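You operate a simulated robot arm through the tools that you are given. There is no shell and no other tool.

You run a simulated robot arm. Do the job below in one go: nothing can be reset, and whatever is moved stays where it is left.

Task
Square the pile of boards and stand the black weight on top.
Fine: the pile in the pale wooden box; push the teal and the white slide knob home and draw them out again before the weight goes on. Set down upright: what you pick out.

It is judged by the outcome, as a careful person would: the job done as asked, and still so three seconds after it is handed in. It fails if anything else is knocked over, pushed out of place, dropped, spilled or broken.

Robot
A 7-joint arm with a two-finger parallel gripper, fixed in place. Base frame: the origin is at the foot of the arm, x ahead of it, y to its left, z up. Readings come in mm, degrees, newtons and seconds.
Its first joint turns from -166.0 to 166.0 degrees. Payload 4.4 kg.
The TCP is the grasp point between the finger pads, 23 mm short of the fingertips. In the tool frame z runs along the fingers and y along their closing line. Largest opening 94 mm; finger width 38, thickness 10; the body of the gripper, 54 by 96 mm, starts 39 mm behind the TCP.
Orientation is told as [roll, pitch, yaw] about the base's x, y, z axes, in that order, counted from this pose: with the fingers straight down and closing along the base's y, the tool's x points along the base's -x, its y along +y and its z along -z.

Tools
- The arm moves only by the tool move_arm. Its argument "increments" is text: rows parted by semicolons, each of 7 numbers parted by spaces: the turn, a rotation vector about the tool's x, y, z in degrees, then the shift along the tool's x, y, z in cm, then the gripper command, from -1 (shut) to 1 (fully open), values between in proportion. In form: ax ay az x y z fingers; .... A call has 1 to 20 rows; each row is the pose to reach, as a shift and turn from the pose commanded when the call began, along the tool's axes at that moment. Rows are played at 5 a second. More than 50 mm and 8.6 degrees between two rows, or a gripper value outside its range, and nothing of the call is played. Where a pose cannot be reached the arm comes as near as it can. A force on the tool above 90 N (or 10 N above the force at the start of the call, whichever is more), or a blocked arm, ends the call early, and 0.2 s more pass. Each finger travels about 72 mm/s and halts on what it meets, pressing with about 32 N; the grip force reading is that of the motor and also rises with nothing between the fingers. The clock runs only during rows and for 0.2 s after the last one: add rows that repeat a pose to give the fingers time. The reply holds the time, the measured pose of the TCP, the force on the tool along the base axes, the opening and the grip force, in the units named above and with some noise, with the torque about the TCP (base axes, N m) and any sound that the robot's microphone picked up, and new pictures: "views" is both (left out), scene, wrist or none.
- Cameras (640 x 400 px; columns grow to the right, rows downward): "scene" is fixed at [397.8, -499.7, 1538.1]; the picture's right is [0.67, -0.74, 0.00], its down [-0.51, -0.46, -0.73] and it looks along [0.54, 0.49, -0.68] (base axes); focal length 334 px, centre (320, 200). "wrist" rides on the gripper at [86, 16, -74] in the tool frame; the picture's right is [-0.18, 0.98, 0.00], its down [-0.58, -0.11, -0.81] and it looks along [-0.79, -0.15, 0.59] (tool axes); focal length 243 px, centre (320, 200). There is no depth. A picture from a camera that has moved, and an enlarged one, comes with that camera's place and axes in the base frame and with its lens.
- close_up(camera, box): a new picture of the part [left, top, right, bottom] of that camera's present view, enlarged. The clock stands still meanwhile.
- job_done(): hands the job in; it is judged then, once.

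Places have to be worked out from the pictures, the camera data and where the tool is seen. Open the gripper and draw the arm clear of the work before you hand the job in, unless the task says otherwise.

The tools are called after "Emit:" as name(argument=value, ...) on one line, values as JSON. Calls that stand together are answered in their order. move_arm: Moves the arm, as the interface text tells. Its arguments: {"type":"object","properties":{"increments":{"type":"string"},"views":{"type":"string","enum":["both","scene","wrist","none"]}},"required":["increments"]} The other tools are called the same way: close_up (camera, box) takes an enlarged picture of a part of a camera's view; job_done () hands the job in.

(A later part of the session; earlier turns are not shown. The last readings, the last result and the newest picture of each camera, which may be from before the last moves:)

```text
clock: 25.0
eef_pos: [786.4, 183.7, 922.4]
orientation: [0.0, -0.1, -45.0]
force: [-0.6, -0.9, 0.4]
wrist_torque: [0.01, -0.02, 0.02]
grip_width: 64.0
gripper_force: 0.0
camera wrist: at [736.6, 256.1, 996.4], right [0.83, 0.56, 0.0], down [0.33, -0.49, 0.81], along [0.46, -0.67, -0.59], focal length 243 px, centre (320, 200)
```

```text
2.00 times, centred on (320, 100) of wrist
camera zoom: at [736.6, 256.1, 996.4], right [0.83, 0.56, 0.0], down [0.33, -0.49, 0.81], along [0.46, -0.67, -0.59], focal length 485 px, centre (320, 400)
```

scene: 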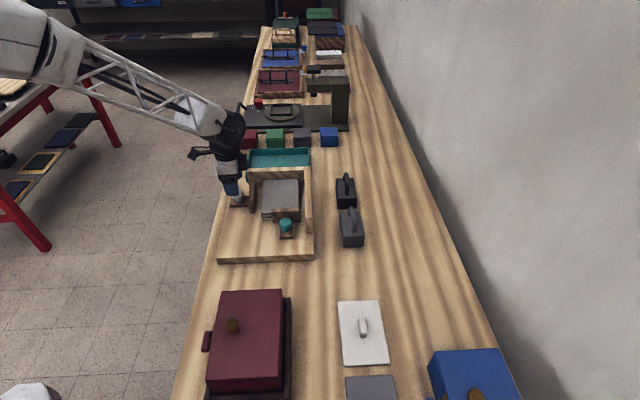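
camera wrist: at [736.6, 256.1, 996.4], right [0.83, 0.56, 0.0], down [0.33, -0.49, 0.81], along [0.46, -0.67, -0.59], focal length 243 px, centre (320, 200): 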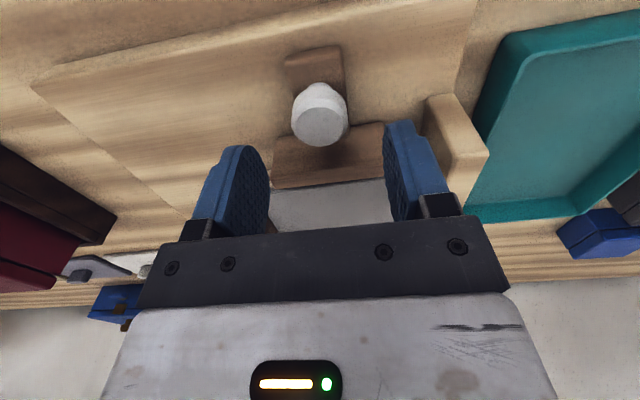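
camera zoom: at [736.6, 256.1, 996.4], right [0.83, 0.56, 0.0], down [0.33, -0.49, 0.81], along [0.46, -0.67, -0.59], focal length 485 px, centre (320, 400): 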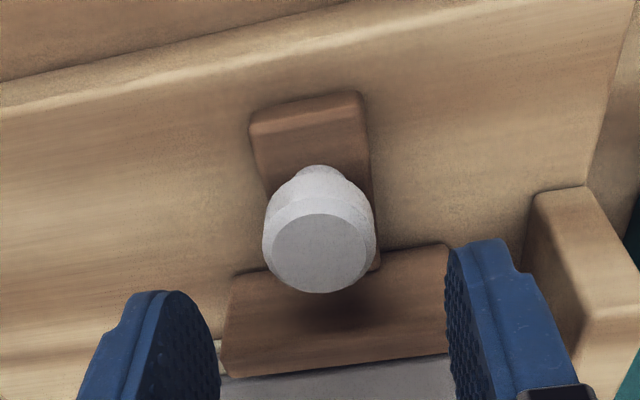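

The white knob is centred sideways and about 4 mm further ahead. I'll shift ahead, descend to the same grip height, and check.

Emit:
move_arm(increments="0 0 0 -0.2 0 2 0.36; 0 0 0 -0.4 0 4 0.36; 0 0 0 -0.4 0 5.9 0.36; 0 0 0 -0.4 0 5.9 0.2; 0 0 0 -0.4 0 5.9 0.2", views="wrist")

Emit:
close_up(camera="wrist", box=[200, 80, 440, 230])

```text
clock: 26.2
eef_pos: [790.4, 181.7, 863.5]
orientation: [0.1, 0.1, -45.0]
force: [0.3, 0.3, -0.2]
wrist_torque: [-0.01, 0.01, 0.02]
grip_width: 56.6
gripper_force: 0.0
camera wrist: at [740.0, 253.6, 938.3], right [0.83, 0.56, 0.0], down [0.33, -0.49, 0.81], along [0.46, -0.67, -0.59], focal length 243 px, centre (320, 200)
```

wrist: 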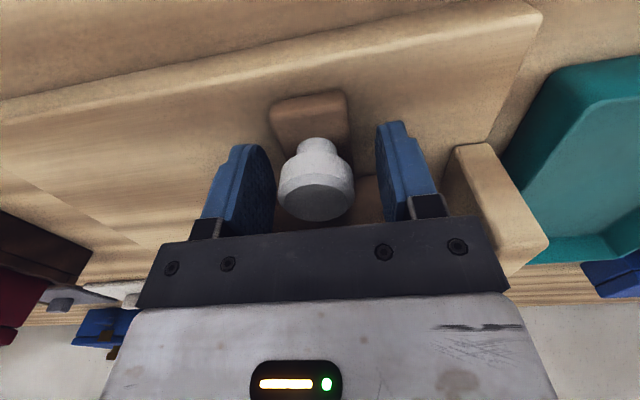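

```text
2.67 times, centred on (320, 155) of wrist
camera zoom: at [740.0, 253.6, 938.3], right [0.83, 0.56, 0.0], down [0.33, -0.49, 0.81], along [0.46, -0.67, -0.59], focal length 647 px, centre (320, 320)
```

zoom: 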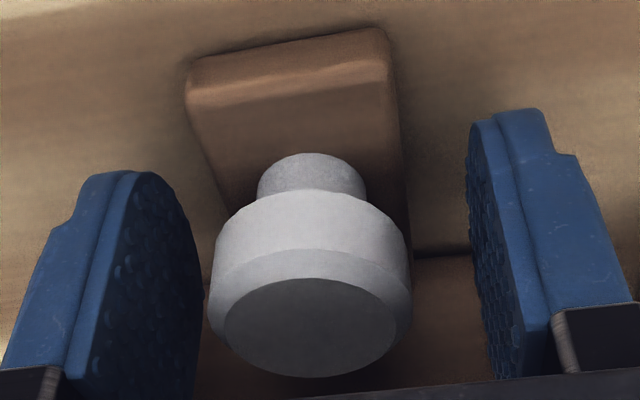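

The knob is about 1.4 mm toward the left finger. I'll correct and close gently.

Emit:
move_arm(increments="0 0 0 0 -0.13 0 0.1; 0 0 0 0 -0.13 0 -0.1; 0 0 0 0 -0.13 0 -0.24; 0 0 0 0 -0.13 0 -0.34; 0 0 0 0 -0.13 0 -0.34", views="none")

```text
clock: 27.4
eef_pos: [788.3, 178.7, 864.4]
orientation: [0.1, 0.0, -45.0]
force: [-0.8, -0.4, 0.6]
wrist_torque: [-0.03, 0.03, 0.0]
grip_width: 35.7
gripper_force: 44.8
```

Perfectly centred grip (no net load). Pushing the white slide toward the pile now.

Emit:
move_arm(increments="0 0 0 -0.3 0 0 -0.4; 0 0 0 -0.6 0 0 -0.4; 0 0 0 -0.9 0 0 -0.4; 0 0 0 -1.2 0 0 -0.4; 0 0 0 -1.2 0 0 -0.4", views="scene")

Emit:
close_up(camera="scene", box=[220, 160, 348, 240])

```text
clock: 28.6
eef_pos: [796.9, 171.8, 864.5]
orientation: [0.0, 0.0, -45.1]
force: [-22.8, -23.4, 4.8]
wrist_torque: [-0.36, 0.64, 0.09]
grip_width: 36.0
gripper_force: 45.3
```

scene: 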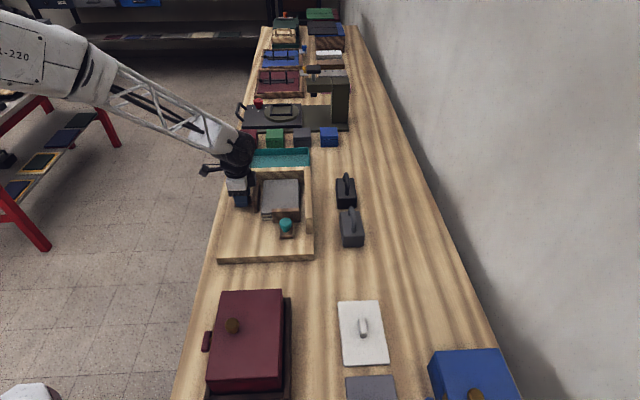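

```text
5.00 times, centred on (284, 200) of scene
camera zoom: at [397.8, -499.7, 1538.1], right [0.67, -0.74, 0.0], down [-0.51, -0.46, -0.73], along [0.54, 0.49, -0.68], focal length 1670 px, centre (500, 200)
```

zoom: 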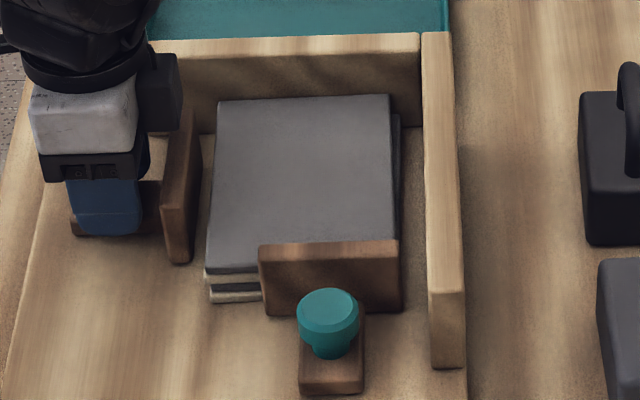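

Side load of 32 N, otherwise free. I'll correct 0.4 mm and continue pushing.

Emit:
move_arm(increments="0 0 0 -0.2 -0.03 0 -0.4; 0 0 0 -0.4 -0.04 0 -0.4; 0 0 0 -0.6 -0.05 0 -0.4; 0 0 0 -0.8 -0.05 0 -0.4; 0 0 0 -0.8 -0.05 0 -0.4", views="none")

```text
clock: 29.8
eef_pos: [803.4, 166.0, 863.7]
orientation: [0.0, 0.0, -45.1]
force: [-25.4, -25.8, 10.5]
wrist_torque: [-0.56, 0.61, 0.08]
grip_width: 35.9
gripper_force: 44.6
```

Still free along the push. Continuing another 8 mm with a further sideways correction.

Emit:
move_arm(increments="0 0 0 -0.2 -0.03 0 -0.4; 0 0 0 -0.4 -0.05 0 -0.4; 0 0 0 -0.6 -0.05 0 -0.4; 0 0 0 -0.8 -0.05 0 -0.4; 0 0 0 -0.8 -0.05 0 -0.4", views="scene")

Emit:
close_up(camera="scene", box=[220, 160, 348, 240])

```text
clock: 31.0
eef_pos: [808.8, 160.0, 863.4]
orientation: [0.2, 0.1, -45.0]
force: [-10.6, -7.4, 13.1]
wrist_torque: [-0.01, 0.36, -0.07]
grip_width: 35.8
gripper_force: 44.8
```

scene: 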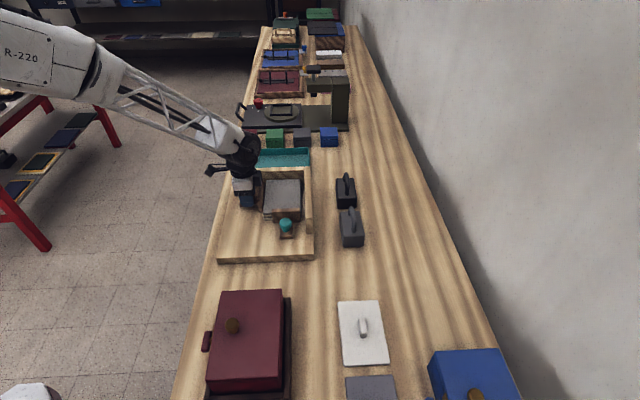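

```text
5.00 times, centred on (284, 200) of scene
camera zoom: at [397.8, -499.7, 1538.1], right [0.67, -0.74, 0.0], down [-0.51, -0.46, -0.73], along [0.54, 0.49, -0.68], focal length 1670 px, centre (500, 200)
```

zoom: 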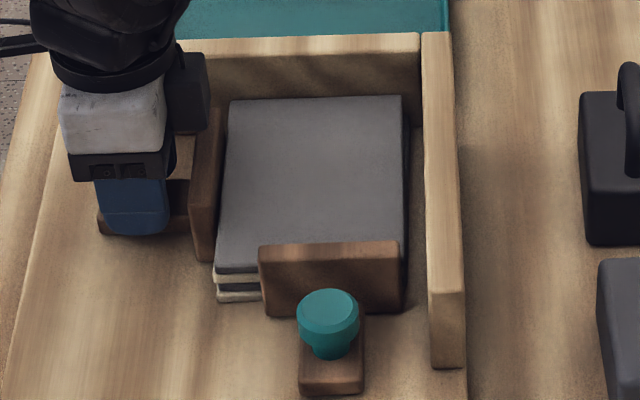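

The pile is being carried sideways with the white pusher. About 12 mm remain to the right fence; continuing.

Emit:
move_arm(increments="0 0 0 -0.2 -0.02 0 -0.4; 0 0 0 -0.4 -0.02 0 -0.4; 0 0 0 -0.6 -0.02 0 -0.4; 0 0 0 -0.8 -0.02 0 -0.4; 0 0 0 -0.8 -0.02 0 -0.4", views="scene")

Emit:
close_up(camera="scene", box=[220, 160, 348, 240])

```text
clock: 32.2
eef_pos: [815.1, 155.2, 864.2]
orientation: [0.0, 0.0, -45.0]
force: [10.3, 12.0, 11.8]
wrist_torque: [0.12, -0.24, 0.03]
grip_width: 35.6
gripper_force: 44.9
```

scene: 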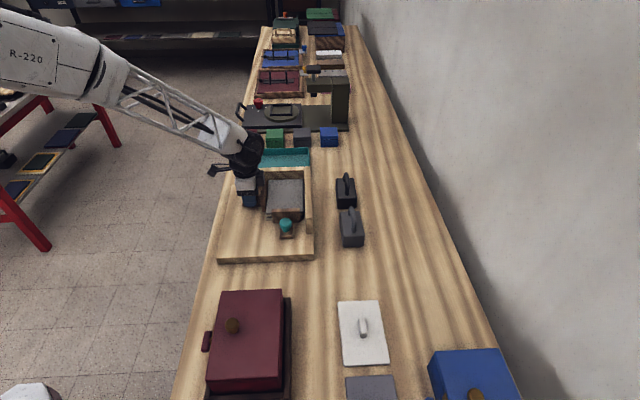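

```text
5.00 times, centred on (284, 200) of scene
camera zoom: at [397.8, -499.7, 1538.1], right [0.67, -0.74, 0.0], down [-0.51, -0.46, -0.73], along [0.54, 0.49, -0.68], focal length 1670 px, centre (500, 200)
```

zoom: 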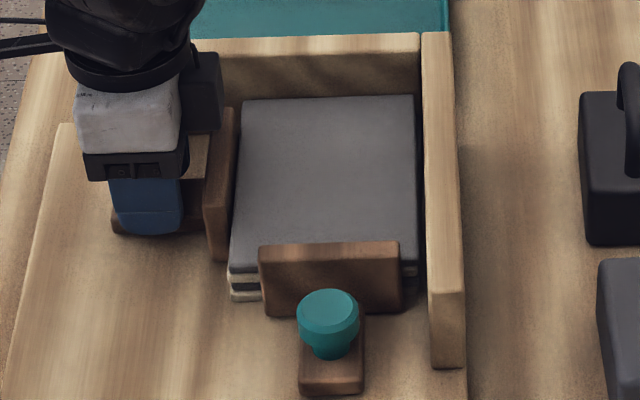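

Only a few millimetres of gap to the right fence remain. Small steps now.

Emit:
move_arm(increments="0 0 0 -0.1 0.02 0 -0.4; 0 0 0 -0.2 0.02 0 -0.4; 0 0 0 -0.3 0.02 0 -0.4; 0 0 0 -0.4 0.02 0 -0.4; 0 0 0 -0.4 0.02 0 -0.4", views="none")

Emit:
close_up(camera="scene", box=[220, 160, 348, 240])

```text
clock: 33.4
eef_pos: [817.3, 152.6, 864.1]
orientation: [-0.1, 0.0, -45.0]
force: [6.7, 20.1, 21.1]
wrist_torque: [0.42, -0.21, -0.03]
grip_width: 35.4
gripper_force: 45.0
```

```text
5.00 times, centred on (284, 200) of scene
camera zoom: at [397.8, -499.7, 1538.1], right [0.67, -0.74, 0.0], down [-0.51, -0.46, -0.73], along [0.54, 0.49, -0.68], focal length 1670 px, centre (500, 200)
```

zoom: 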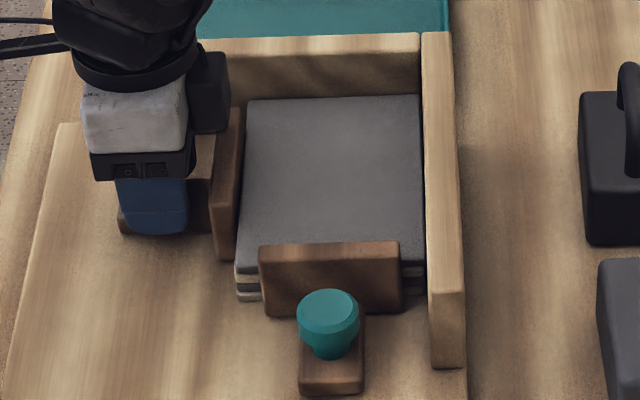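

Resistance of ~10 N now and the pile is almost at the right fence. Two more millimetres.

Emit:
move_arm(increments="0 0 0 -0.1 0.02 0 -0.4; 0 0 0 -0.1 0.02 0.02 -0.4; 0 0 0 -0.2 0.02 0.02 -0.4; 0 0 0 -0.2 0.02 0.02 -0.4", views="none")

Emit:
close_up(camera="scene", box=[220, 160, 348, 240])

Emit:
close_up(camera="wrist", box=[200, 80, 440, 230])

```text
clock: 34.4
eef_pos: [817.8, 152.4, 864.8]
orientation: [0.0, 0.1, -45.0]
force: [-7.7, 50.4, 21.0]
wrist_torque: [1.17, 0.11, 0.1]
grip_width: 35.9
gripper_force: 44.8
```

```text
5.00 times, centred on (284, 200) of scene
camera zoom: at [397.8, -499.7, 1538.1], right [0.67, -0.74, 0.0], down [-0.51, -0.46, -0.73], along [0.54, 0.49, -0.68], focal length 1670 px, centre (500, 200)
```

zoom: 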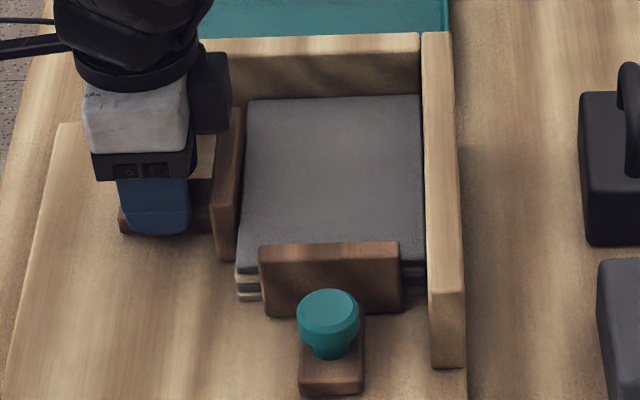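

```text
2.67 times, centred on (320, 155) of wrist
camera zoom: at [767.8, 223.8, 938.1], right [0.82, 0.57, 0.0], down [0.33, -0.49, 0.81], along [0.46, -0.67, -0.59], focal length 647 px, centre (320, 320)
```

zoom: 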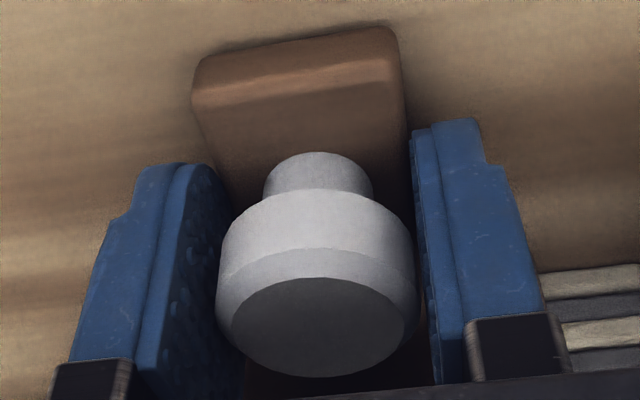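

The push stopped firm (41 N) with the pile against the right fence, and the side view shows all layers flush. I'll release, rise, and move over the teal knob in this orientation, so the fingers straddle it along its travel and can push home firmly.

Emit:
move_arm(increments="0 0 0 0 0 0 0; 0 0 0 0 0 0 0.3; 0 0 0 0 0 0 0.3; 0 0 0 0 0 -4 0.3; 0 0 0 0 0 -8 0.3; 0 0 0 -2.5 -3.0 -9 0.3; 0 0 0 -5.0 -6.0 -9 0.3; 0 0 0 -7.5 -9 -9 0.3; 0 0 0 -10.4 -12.4 -9 0.2; 0 0 0 -10.4 -12.4 -7 0.2; 0 0 0 -10.4 -12.4 -6 0.2; 0 0 0 -10.4 -12.4 -6 0.2")

Emit:
close_up(camera="wrist", box=[200, 0, 440, 200])

Emit:
close_up(camera="scene", box=[220, 160, 348, 240])

```text
clock: 37.0
eef_pos: [804.6, -9.3, 924.4]
orientation: [0.0, 0.0, -45.0]
force: [-0.3, -0.7, -0.3]
wrist_torque: [0.02, 0.01, 0.03]
grip_width: 56.4
gripper_force: 0.1
camera wrist: at [755.0, 62.5, 997.7], right [0.83, 0.56, 0.0], down [0.33, -0.49, 0.81], along [0.46, -0.67, -0.59], focal length 243 px, centre (320, 200)
```

scene: 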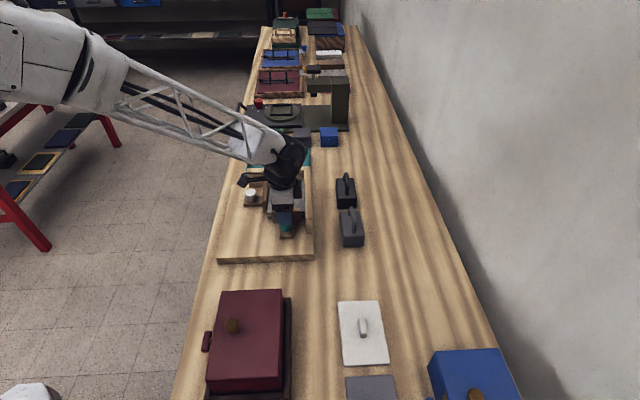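
wrist: 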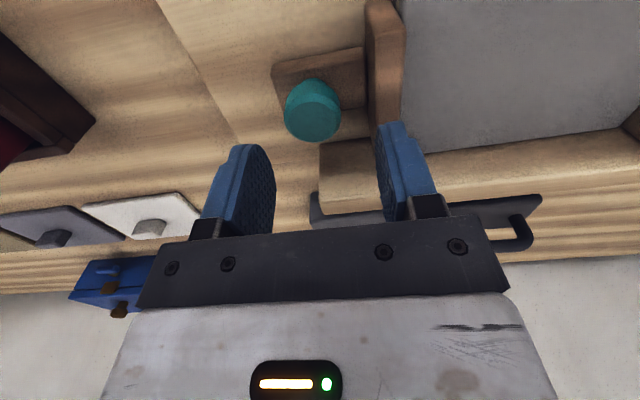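

```text
2.00 times, centred on (320, 100) of wrist
camera zoom: at [755.0, 62.5, 997.7], right [0.83, 0.56, 0.0], down [0.33, -0.49, 0.81], along [0.46, -0.67, -0.59], focal length 485 px, centre (320, 400)
```

zoom: 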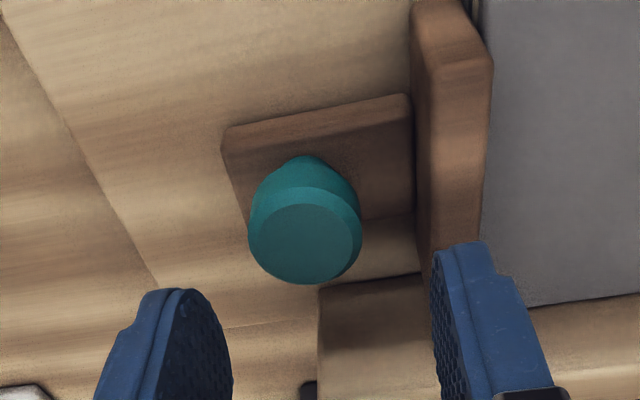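

```text
5.00 times, centred on (284, 200) of scene
camera zoom: at [397.8, -499.7, 1538.1], right [0.67, -0.74, 0.0], down [-0.51, -0.46, -0.73], along [0.54, 0.49, -0.68], focal length 1670 px, centre (500, 200)
```

zoom: 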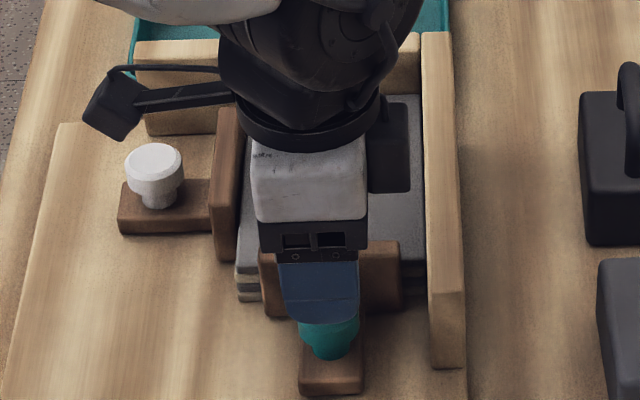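

The knob is about 4 mm toward the left finger, and the pusher face is about 37 mm from its centre. I'll set a 44 mm opening, centre, and lower to just above the cap for a check.

Emit:
move_arm(increments="0 0 0 0 -0.2 0 -0.05; 0 0 0 0 -0.4 1.0 -0.05; 0 0 0 0 -0.4 2.4 -0.05; 0 0 0 0 -0.4 2.4 -0.05", views="wrist")

Emit:
close_up(camera="wrist", box=[200, 50, 440, 200])

```text
clock: 38.0
eef_pos: [800.2, -13.6, 899.5]
orientation: [0.0, 0.0, -45.0]
force: [0.1, -0.1, 0.7]
wrist_torque: [0.01, 0.0, 0.02]
grip_width: 44.6
gripper_force: 0.0
camera wrist: at [750.9, 58.8, 973.2], right [0.83, 0.56, 0.0], down [0.33, -0.49, 0.81], along [0.46, -0.67, -0.59], focal length 243 px, centre (320, 200)
```

wrist: 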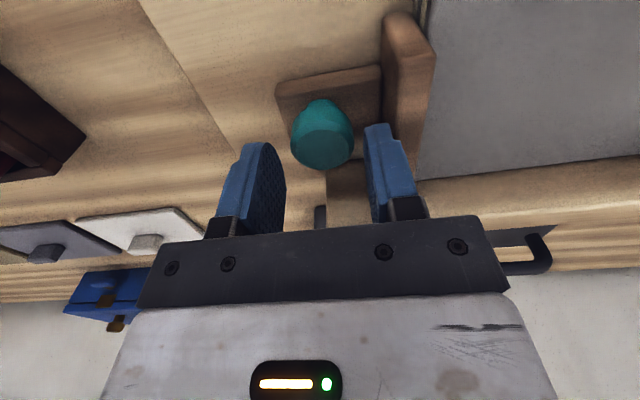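

```text
2.67 times, centred on (320, 125) of wrist
camera zoom: at [750.9, 58.8, 973.2], right [0.83, 0.56, 0.0], down [0.33, -0.49, 0.81], along [0.46, -0.67, -0.59], focal length 647 px, centre (320, 400)
```

zoom: 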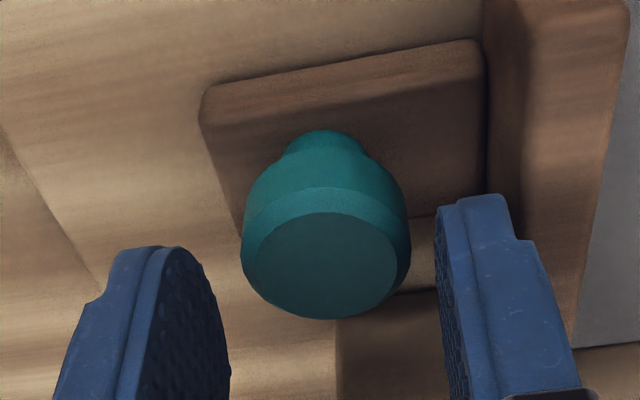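

The straddle looks right: about 4 mm clear of the cap on each side, and about 5 mm between finger and pusher. Lowering to TCP z≈868 so the tips stay above the slide bar.

Emit:
move_arm(increments="0 0 0 0 0.06 1.2 -0.05; 0 0 0 0 0.08 2.2 -0.05; 0 0 0 0 0.08 3.2 -0.05; 0 0 0 0 0.08 3.2 -0.05", views="wrist")

Emit:
close_up(camera="wrist", box=[200, 50, 440, 200])

```text
clock: 39.0
eef_pos: [802.1, -12.3, 869.5]
orientation: [0.1, -0.1, -45.0]
force: [-12.3, 0.5, 27.9]
wrist_torque: [-0.03, 0.62, 0.02]
grip_width: 44.9
gripper_force: 0.1
camera wrist: at [751.9, 60.0, 943.2], right [0.83, 0.56, 0.0], down [0.33, -0.49, 0.81], along [0.46, -0.67, -0.59], focal length 243 px, centre (320, 200)
```

wrist: 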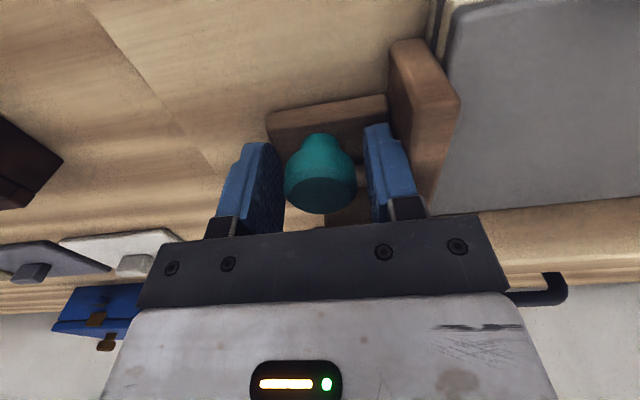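

```text
2.67 times, centred on (320, 125) of wrist
camera zoom: at [751.9, 60.0, 943.2], right [0.83, 0.56, 0.0], down [0.33, -0.49, 0.81], along [0.46, -0.67, -0.59], focal length 647 px, centre (320, 400)
```

zoom: 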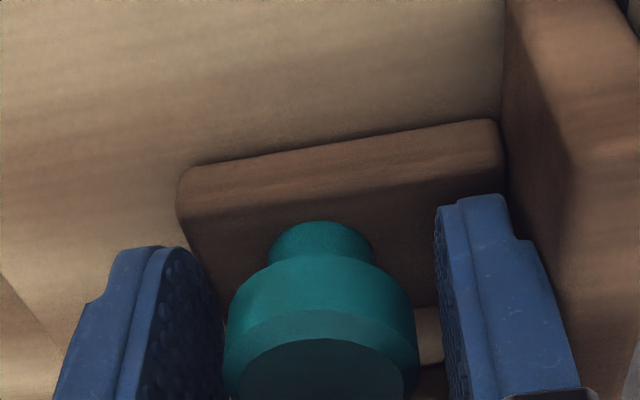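

28 N of upward contact: the fingertips rest on the slide bar, which is higher than I thought (~846). I'll raise 3 mm and close gently on the cap.

Emit:
move_arm(increments="0 0 0 0 0 -0.3 -0.05; 0 0 0 0 0 -0.3 -0.05; 0 0 0 0 0 -0.3 -0.2; 0 0 0 0 0 -0.3 -0.28; 0 0 0 0 0 -0.3 -0.28", views="wrist")

Emit:
close_up(camera="wrist", box=[200, 50, 440, 200])

```text
clock: 40.2
eef_pos: [801.3, -13.9, 869.3]
orientation: [0.0, -0.1, -44.9]
force: [-1.6, -0.7, -1.0]
wrist_torque: [0.01, 0.01, -0.03]
grip_width: 34.1
gripper_force: 0.2
camera wrist: at [751.7, 59.7, 944.1], right [0.83, 0.56, 0.0], down [0.33, -0.49, 0.81], along [0.46, -0.67, -0.59], focal length 243 px, centre (320, 200)
```

wrist: 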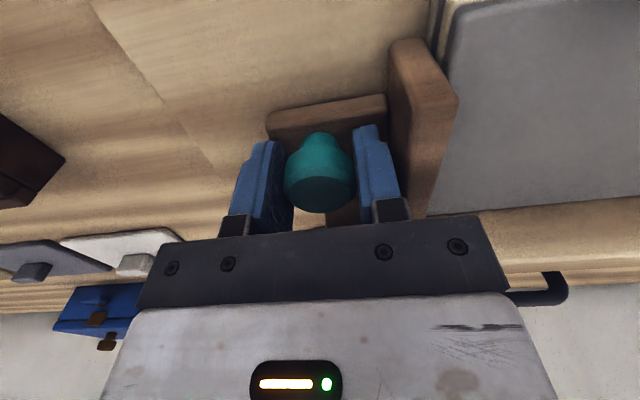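

```text
2.67 times, centred on (320, 125) of wrist
camera zoom: at [751.7, 59.7, 944.1], right [0.83, 0.56, 0.0], down [0.33, -0.49, 0.81], along [0.46, -0.67, -0.59], focal length 647 px, centre (320, 400)
```

zoom: 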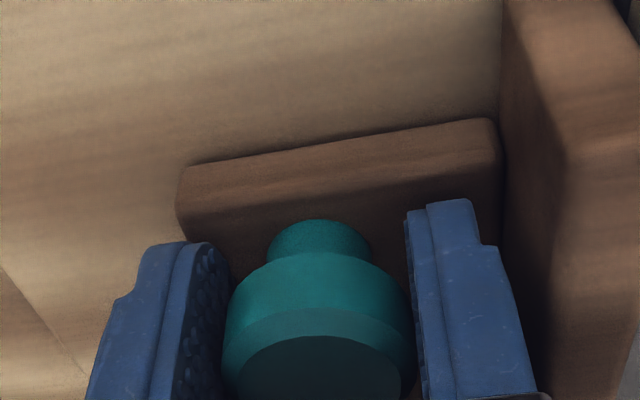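

The fingers reached 34 mm without pressing. I'll close a little more until they hold the cap.

Emit:
move_arm(increments="0 0 0 0 0 0 -0.34; 0 0 0 0 0 0 -0.4; 0 0 0 0 0 0 -0.4", views="none")

```text
clock: 41.0
eef_pos: [801.7, -13.0, 871.3]
orientation: [0.1, 0.0, -45.1]
force: [0.3, 1.8, -2.9]
wrist_torque: [0.2, -0.24, -0.03]
grip_width: 33.7
gripper_force: 44.6
```

Held now at 33.7 mm with no net load, at push-axis position ≈558. I'll push further in 1 mm steps to see if it's really home.

Emit:
move_arm(increments="0 0 0 0 0.1 0 -0.5; 0 0 0 0 0.2 0 -0.5; 0 0 0 0 0.2 0 -0.5", views="none")

```text
clock: 41.8
eef_pos: [801.1, -12.2, 870.3]
orientation: [-0.1, 0.1, -45.0]
force: [-21.0, -6.7, -5.2]
wrist_torque: [0.24, 0.05, 0.02]
grip_width: 33.5
gripper_force: 45.1
```

Emit:
move_arm(increments="0 0 0 0 0.1 0 -0.5; 0 0 0 0 0.2 0 -0.5; 0 0 0 0 0.2 0 -0.5", views="none")

Emit:
close_up(camera="scene", box=[220, 160, 348, 240])

Emit:
close_up(camera="wrist", box=[320, 0, 640, 200])

```text
clock: 42.8
eef_pos: [801.2, -11.2, 869.5]
orientation: [-0.2, 0.3, -45.0]
force: [-23.9, -20.2, 10.7]
wrist_torque: [-0.15, -0.19, 0.16]
grip_width: 34.0
gripper_force: 44.7
stopped in row 3: the force on the tool passed its limit at 91 N (the readings are from after the stop); the commanded pose is now the measured one
```

```text
5.00 times, centred on (284, 200) of scene
camera zoom: at [397.8, -499.7, 1538.1], right [0.67, -0.74, 0.0], down [-0.51, -0.46, -0.73], along [0.54, 0.49, -0.68], focal length 1670 px, centre (500, 200)
```

zoom: 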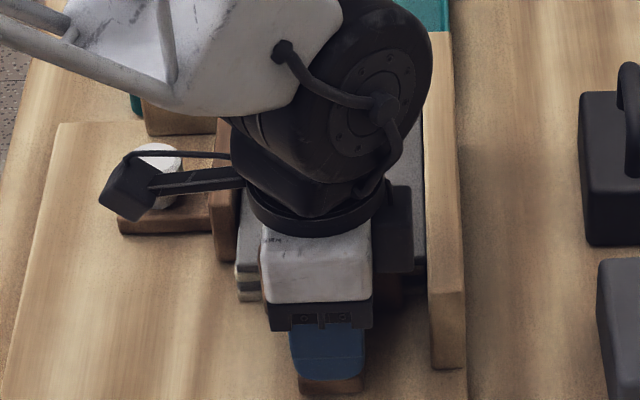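

```text
2.00 times, centred on (480, 100) of wrist
camera zoom: at [752.9, 60.7, 944.2], right [0.83, 0.56, 0.0], down [0.34, -0.49, 0.81], along [0.45, -0.67, -0.59], focal length 485 px, centre (0, 400)
```

zoom: 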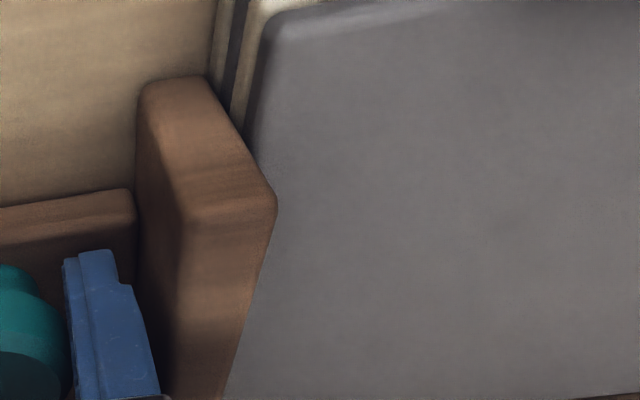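

A firm stop at 91 N: the teal slide is home with the pile tight against the back fence. Now I'll draw the teal slide back out about 36 mm.

Emit:
move_arm(increments="0 0 0 0 -0.2 0 -0.5; 0 0 0 0 -0.5 0 -0.5; 0 0 0 0 -0.9 0 -0.5; 0 0 0 0 -1.3 0 -0.5; 0 0 0 0 -1.7 0 -0.5; 0 0 0 0 -1.7 0 -0.5", views="none")

Emit:
close_up(camera="scene", box=[220, 160, 348, 240])

```text
clock: 44.2
eef_pos: [791.5, -22.8, 870.5]
orientation: [-0.3, 0.0, -45.0]
force: [10.9, -9.8, 6.0]
wrist_torque: [0.13, -0.36, -0.08]
grip_width: 33.4
gripper_force: 44.9
```

```text
5.00 times, centred on (284, 200) of scene
camera zoom: at [397.8, -499.7, 1538.1], right [0.67, -0.74, 0.0], down [-0.51, -0.46, -0.73], along [0.54, 0.49, -0.68], focal length 1670 px, centre (500, 200)
```

zoom: 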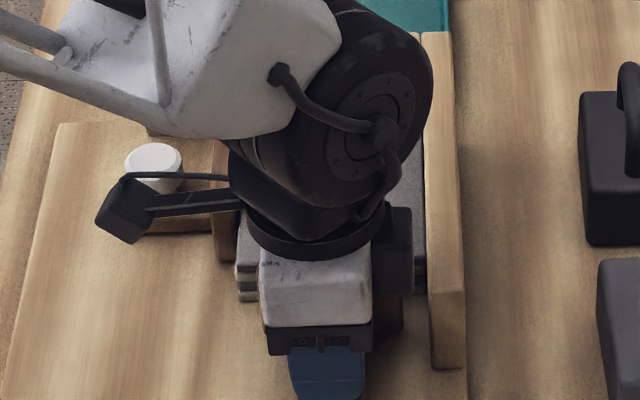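

It slides out freely and the pile's layers stay flush. Continuing to its original position (~523 along the axis).

Emit:
move_arm(increments="0 0 0 0 -0.4 0 -0.5; 0 0 0 0 -0.8 0 -0.5; 0 0 0 0 -1.2 0 -0.5; 0 0 0 0 -1.6 0 -0.5; 0 0 0 0 -2.0 0 -0.5; 0 0 0 0 -2.0 0 -0.5", views="none")

Emit:
close_up(camera="scene", box=[220, 160, 348, 240])

```text
clock: 45.6
eef_pos: [776.2, -38.4, 868.4]
orientation: [-0.2, 0.1, -45.1]
force: [13.6, -12.8, 11.5]
wrist_torque: [0.12, -0.38, 0.05]
grip_width: 33.6
gripper_force: 44.5
```

```text
5.00 times, centred on (284, 200) of scene
camera zoom: at [397.8, -499.7, 1538.1], right [0.67, -0.74, 0.0], down [-0.51, -0.46, -0.73], along [0.54, 0.49, -0.68], focal length 1670 px, centre (500, 200)
```

zoom: 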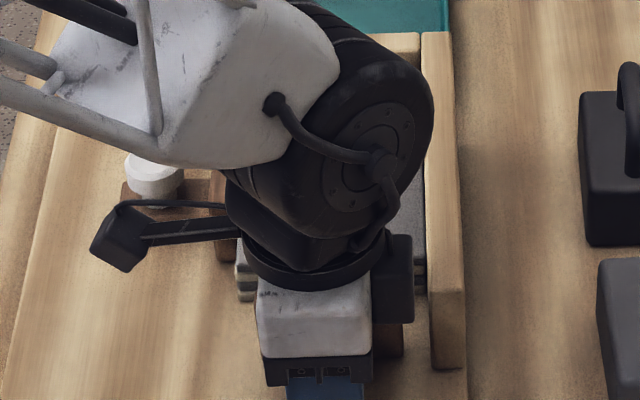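

It's back at its starting position (522). I'll try 4 mm more to see whether there's an outer stop.

Emit:
move_arm(increments="0 0 0 0 -0.1 0 -0.5; 0 0 0 0 -0.2 0 -0.5; 0 0 0 0 -0.3 0 -0.5; 0 0 0 0 -0.4 0 -0.5; 0 0 0 0 -0.4 0 -0.5", views="none")

```text
clock: 46.8
eef_pos: [774.9, -40.6, 868.1]
orientation: [-0.2, 0.0, -45.1]
force: [6.4, -6.1, 11.0]
wrist_torque: [0.15, -0.26, 0.01]
grip_width: 33.4
gripper_force: 45.0
```

No outer stop load; the teal slide is fully back out. I'll release, rise and go to the white knob at about (817,152).

Emit:
move_arm(increments="0 0 0 0 0 0 -0.2; 0 0 0 0 0 0 -0.08; 0 0 0 0 0 0 -0.08; 0 0 0 0 0 -3 -0.06; 0 0 0 0 0 -6 0.2; 0 0 0 1 2.0 -9 0.36; 0 0 0 3 5.0 -9 0.36; 0 0 0 5 8.0 -9 0.36; 0 0 0 7 11 -9 0.36; 0 0 0 9 14.0 -9 0.36; 0 0 0 10.6 16.7 -9 0.36; 0 0 0 10.6 16.7 -6 0.36; 0 0 0 10.6 16.7 -5 0.36; 0 0 0 10.6 16.7 -5 0.36")

Emit:
close_up(camera="wrist", box=[200, 0, 440, 200])

Emit:
close_up(camera="scene", box=[220, 160, 348, 240])

```text
clock: 49.8
eef_pos: [817.3, 152.8, 918.7]
orientation: [-0.1, 0.1, -45.1]
force: [-0.6, 0.6, 0.6]
wrist_torque: [-0.01, 0.03, -0.01]
grip_width: 64.1
gripper_force: 0.0
camera wrist: at [767.8, 226.0, 993.7], right [0.83, 0.56, 0.0], down [0.34, -0.49, 0.81], along [0.45, -0.67, -0.59], focal length 243 px, centre (320, 200)
```

scene: 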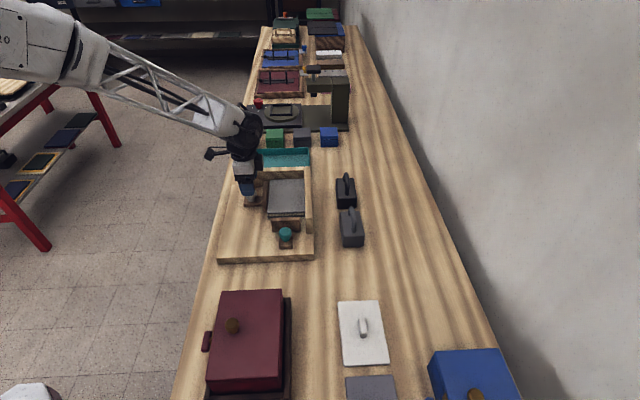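
wrist: 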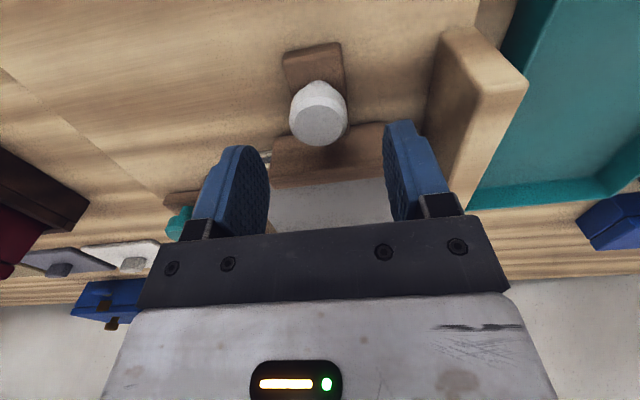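

```text
2.00 times, centred on (320, 100) of wrist
camera zoom: at [767.8, 226.0, 993.7], right [0.83, 0.56, 0.0], down [0.34, -0.49, 0.81], along [0.45, -0.67, -0.59], focal length 485 px, centre (320, 400)
```

zoom: 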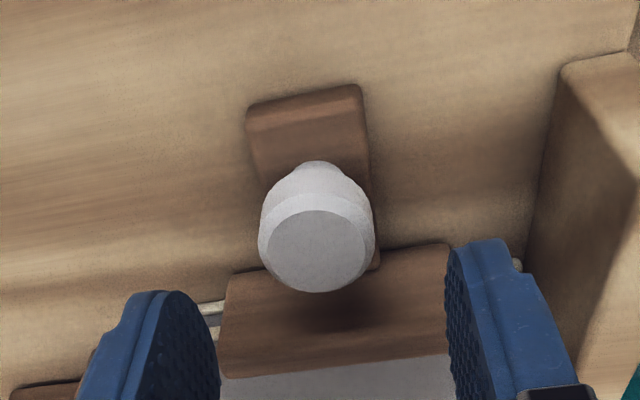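

```text
5.00 times, centred on (284, 200) of scene
camera zoom: at [397.8, -499.7, 1538.1], right [0.67, -0.74, 0.0], down [-0.51, -0.46, -0.73], along [0.54, 0.49, -0.68], focal length 1670 px, centre (500, 200)
```

zoom: 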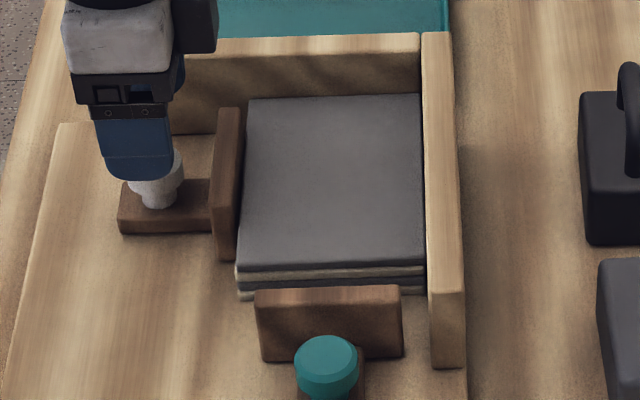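

The pile is square and teal is out. Now I'll lower onto the white knob with a 1 mm sideways correction and grip it.

Emit:
move_arm(increments="0 0 0 0 -0.1 2 0.36; 0 0 0 0 -0.1 4 0.36; 0 0 0 0 -0.1 5.4 0.3; 0 0 0 0 -0.1 5.4 0; 0 0 0 0 -0.1 5.4 -0.24; 0 0 0 0 -0.1 5.4 -0.34; 0 0 0 0 -0.1 5.4 -0.34", views="wrist")

```text
clock: 51.4
eef_pos: [816.4, 153.6, 864.8]
orientation: [-0.2, 0.1, -45.0]
force: [12.5, 11.4, -7.8]
wrist_torque: [0.19, -0.4, 0.21]
grip_width: 35.6
gripper_force: 44.6
camera wrist: at [767.2, 225.1, 940.0], right [0.83, 0.56, 0.0], down [0.34, -0.49, 0.81], along [0.45, -0.67, -0.59], focal length 243 px, centre (320, 200)
```

wrist: 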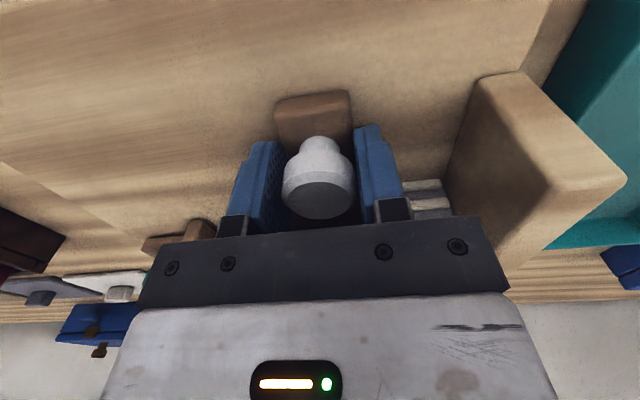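

Held. I'll press 2 mm once more to confirm white is firmly home.

Emit:
move_arm(increments="0 0 0 -0.1 0.02 0 -0.5; 0 0 0 -0.2 0.02 0 -0.5; 0 0 0 -0.2 0.02 0 -0.5", views="none")

```text
clock: 52.2
eef_pos: [817.9, 151.2, 865.6]
orientation: [-0.2, 0.3, -45.0]
force: [-28.0, 36.0, 12.4]
wrist_torque: [0.98, 0.65, 0.69]
grip_width: 35.8
gripper_force: 45.1
```

Firm 45 N resistance confirms it is home. Drawing the white slide out now.

Emit:
move_arm(increments="0 0 0 0.3 0 0 -0.5; 0 0 0 0.7 0 0 -0.5; 0 0 0 1.1 0 0 -0.5; 0 0 0 1.5 0 0 -0.5; 0 0 0 1.9 0 0 -0.5; 0 0 0 1.9 0 0 -0.5", views="none")

Emit:
close_up(camera="scene", box=[220, 160, 348, 240])

```text
clock: 53.6
eef_pos: [804.7, 164.5, 865.3]
orientation: [-0.1, 0.2, -45.0]
force: [19.2, 19.5, -0.8]
wrist_torque: [0.7, -0.3, 0.06]
grip_width: 35.6
gripper_force: 44.7
```

```text
5.00 times, centred on (284, 200) of scene
camera zoom: at [397.8, -499.7, 1538.1], right [0.67, -0.74, 0.0], down [-0.51, -0.46, -0.73], along [0.54, 0.49, -0.68], focal length 1670 px, centre (500, 200)
```

zoom: 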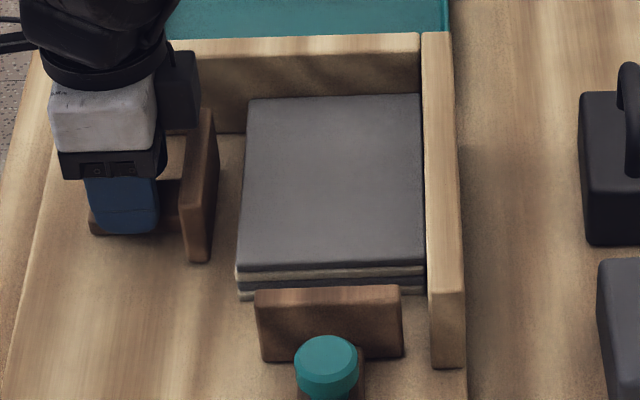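

It slides out freely and the pile stays square. Drawing the remaining ~24 mm with a small sideways correction.

Emit:
move_arm(increments="0 0 0 0.4 0.02 0 -0.5; 0 0 0 0.8 0.03 0 -0.5; 0 0 0 1.2 0.03 0 -0.5; 0 0 0 1.6 0.03 0 -0.5; 0 0 0 2.0 0.03 0 -0.5; 0 0 0 2.4 0.03 0 -0.5; 0 0 0 2.4 0.03 0 -0.5", views="none")

Emit:
close_up(camera="scene", box=[220, 160, 348, 240])

```text
clock: 55.2
eef_pos: [788.6, 181.0, 865.6]
orientation: [-0.2, 0.1, -45.1]
force: [12.8, -24.1, 12.7]
wrist_torque: [-0.62, -0.45, 0.31]
grip_width: 35.9
gripper_force: 44.8
```

```text
5.00 times, centred on (284, 200) of scene
camera zoom: at [397.8, -499.7, 1538.1], right [0.67, -0.74, 0.0], down [-0.51, -0.46, -0.73], along [0.54, 0.49, -0.68], focal length 1670 px, centre (500, 200)
```

zoom: 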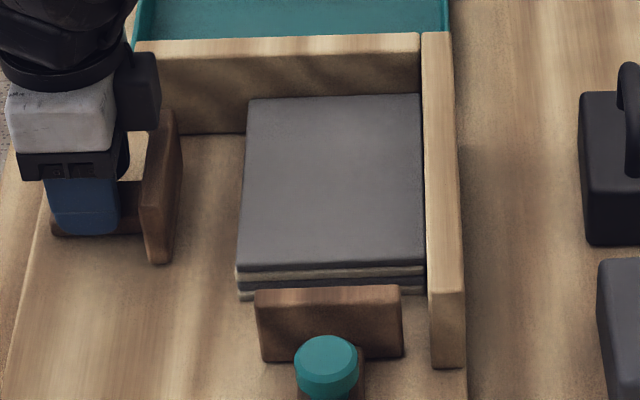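

White has reached its outer stop (26 N). Comparing pictures, teal seems about 2 mm short of its original place, so I'll release white, go back and pull teal to its stop too.

Emit:
move_arm(increments="0 0 0 -0.1 0 0 -0.3; 0 0 0 -0.1 0 0 0; 0 0 0 -0.1 0 0 0.3; 0 0 0 -0.1 0 -3.0 0.36; 0 0 0 -0.1 0 -6 0.36; 0 0 0 -0.1 0 -9.5 0.36; 0 0 0 -3 -3.0 -9.5 0.3; 0 0 0 -6 -6.5 -9.5 0.2; 0 0 0 -9 -10 -9.5 0.1; 0 0 0 -12 -13.5 -9.5 0; 0 0 0 -14.65 -16.6 -9.5 -0.05; 0 0 0 -14.65 -16.6 -6.5 -0.05; 0 0 0 -14.65 -16.6 -4 -0.05; 0 0 0 -14.65 -16.6 -4 -0.05")

Emit:
close_up(camera="wrist", box=[200, 50, 440, 200])

Emit:
close_up(camera="scene", box=[220, 160, 348, 240])

```text
clock: 58.2
eef_pos: [774.1, -39.5, 904.9]
orientation: [-0.2, 0.0, -45.1]
force: [0.0, 0.2, -0.8]
wrist_torque: [-0.01, -0.01, -0.02]
grip_width: 44.6
gripper_force: 0.0
camera wrist: at [724.8, 33.2, 979.8], right [0.83, 0.56, 0.0], down [0.34, -0.49, 0.81], along [0.45, -0.67, -0.59], focal length 243 px, centre (320, 200)
```

scene: 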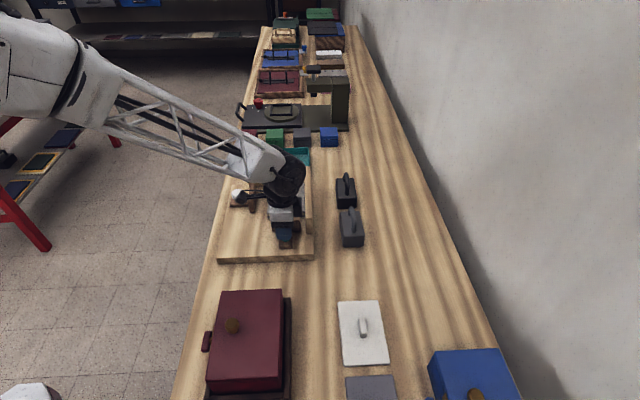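
wrist: 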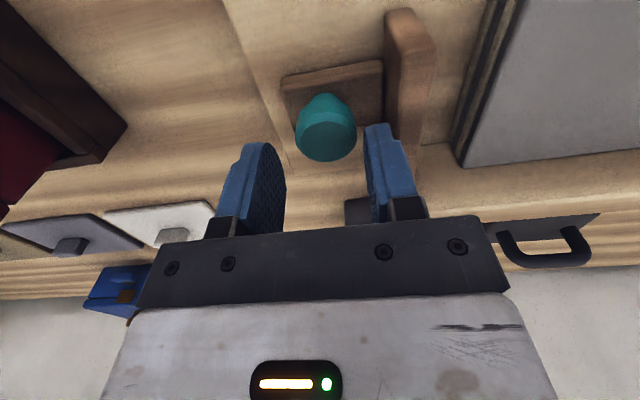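

```text
2.67 times, centred on (320, 125) of wrist
camera zoom: at [724.8, 33.2, 979.8], right [0.83, 0.56, 0.0], down [0.34, -0.49, 0.81], along [0.45, -0.67, -0.59], focal length 647 px, centre (320, 400)
```

zoom: 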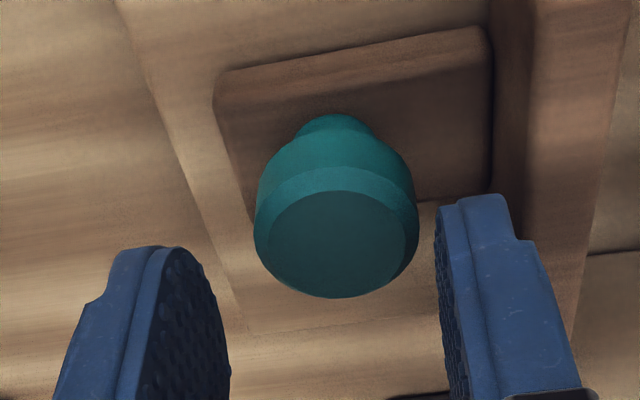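

```text
5.00 times, centred on (284, 200) of scene
camera zoom: at [397.8, -499.7, 1538.1], right [0.67, -0.74, 0.0], down [-0.51, -0.46, -0.73], along [0.54, 0.49, -0.68], focal length 1670 px, centre (500, 200)
```

zoom: 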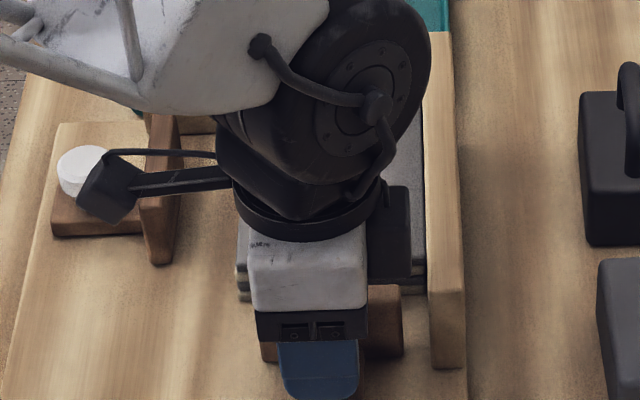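

The knob is about 3.5 mm toward the right finger. I'll correct, lower to TCP z≈871, grip and pull gently to the stop.

Emit:
move_arm(increments="0 0 0 0 0.35 0 -0.05; 0 0 0 0 0.38 1.2 -0.05; 0 0 0 0 0.38 2.3 -0.05; 0 0 0 0 0.38 3.35 -0.05; 0 0 0 0 0.38 3.35 -0.28; 0 0 0 0 0.38 3.35 -0.4; 0 0 0 0 0.38 3.35 -0.4", views="none")

Emit:
close_up(camera="wrist", box=[200, 50, 440, 200])

```text
clock: 59.8
eef_pos: [775.5, -38.4, 872.4]
orientation: [-0.2, 0.2, -45.2]
force: [-1.0, 1.5, -2.4]
wrist_torque: [0.18, -0.22, -0.01]
grip_width: 33.8
gripper_force: 45.1
```

```text
2.67 times, centred on (320, 125) of wrist
camera zoom: at [727.2, 35.7, 946.6], right [0.83, 0.56, 0.0], down [0.34, -0.49, 0.81], along [0.45, -0.67, -0.59], focal length 647 px, centre (320, 400)
```

zoom: 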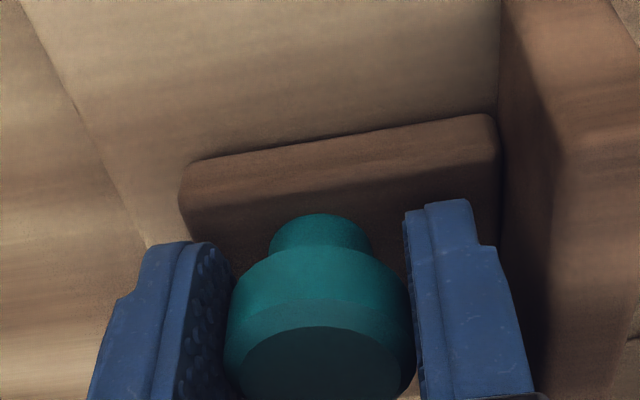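

Gripped with no net load. Pulling outward in 1 mm steps.

Emit:
move_arm(increments="0 0 0 0 -0.1 0 -0.5; 0 0 0 0 -0.2 0 -0.5; 0 0 0 0 -0.3 0 -0.5; 0 0 0 0 -0.3 0 -0.5", views="none")

```text
clock: 60.8
eef_pos: [773.5, -39.9, 871.4]
orientation: [-0.2, 0.1, -45.1]
force: [1.5, -1.8, 1.2]
wrist_torque: [0.22, -0.22, -0.03]
grip_width: 33.7
gripper_force: 45.1
```

Emit:
move_arm(increments="0 0 0 0 -0.1 0 -0.5; 0 0 0 0 -0.2 0 -0.5; 0 0 0 0 -0.3 0 -0.5; 0 0 0 0 -0.4 0 -0.5; 0 0 0 0 -0.4 0 -0.5", views="none")

```text
clock: 62.0
eef_pos: [773.5, -40.1, 872.9]
orientation: [-0.2, 0.2, -45.0]
force: [18.0, 32.4, 8.7]
wrist_torque: [0.38, -0.43, 0.01]
grip_width: 33.4
gripper_force: 45.1
```

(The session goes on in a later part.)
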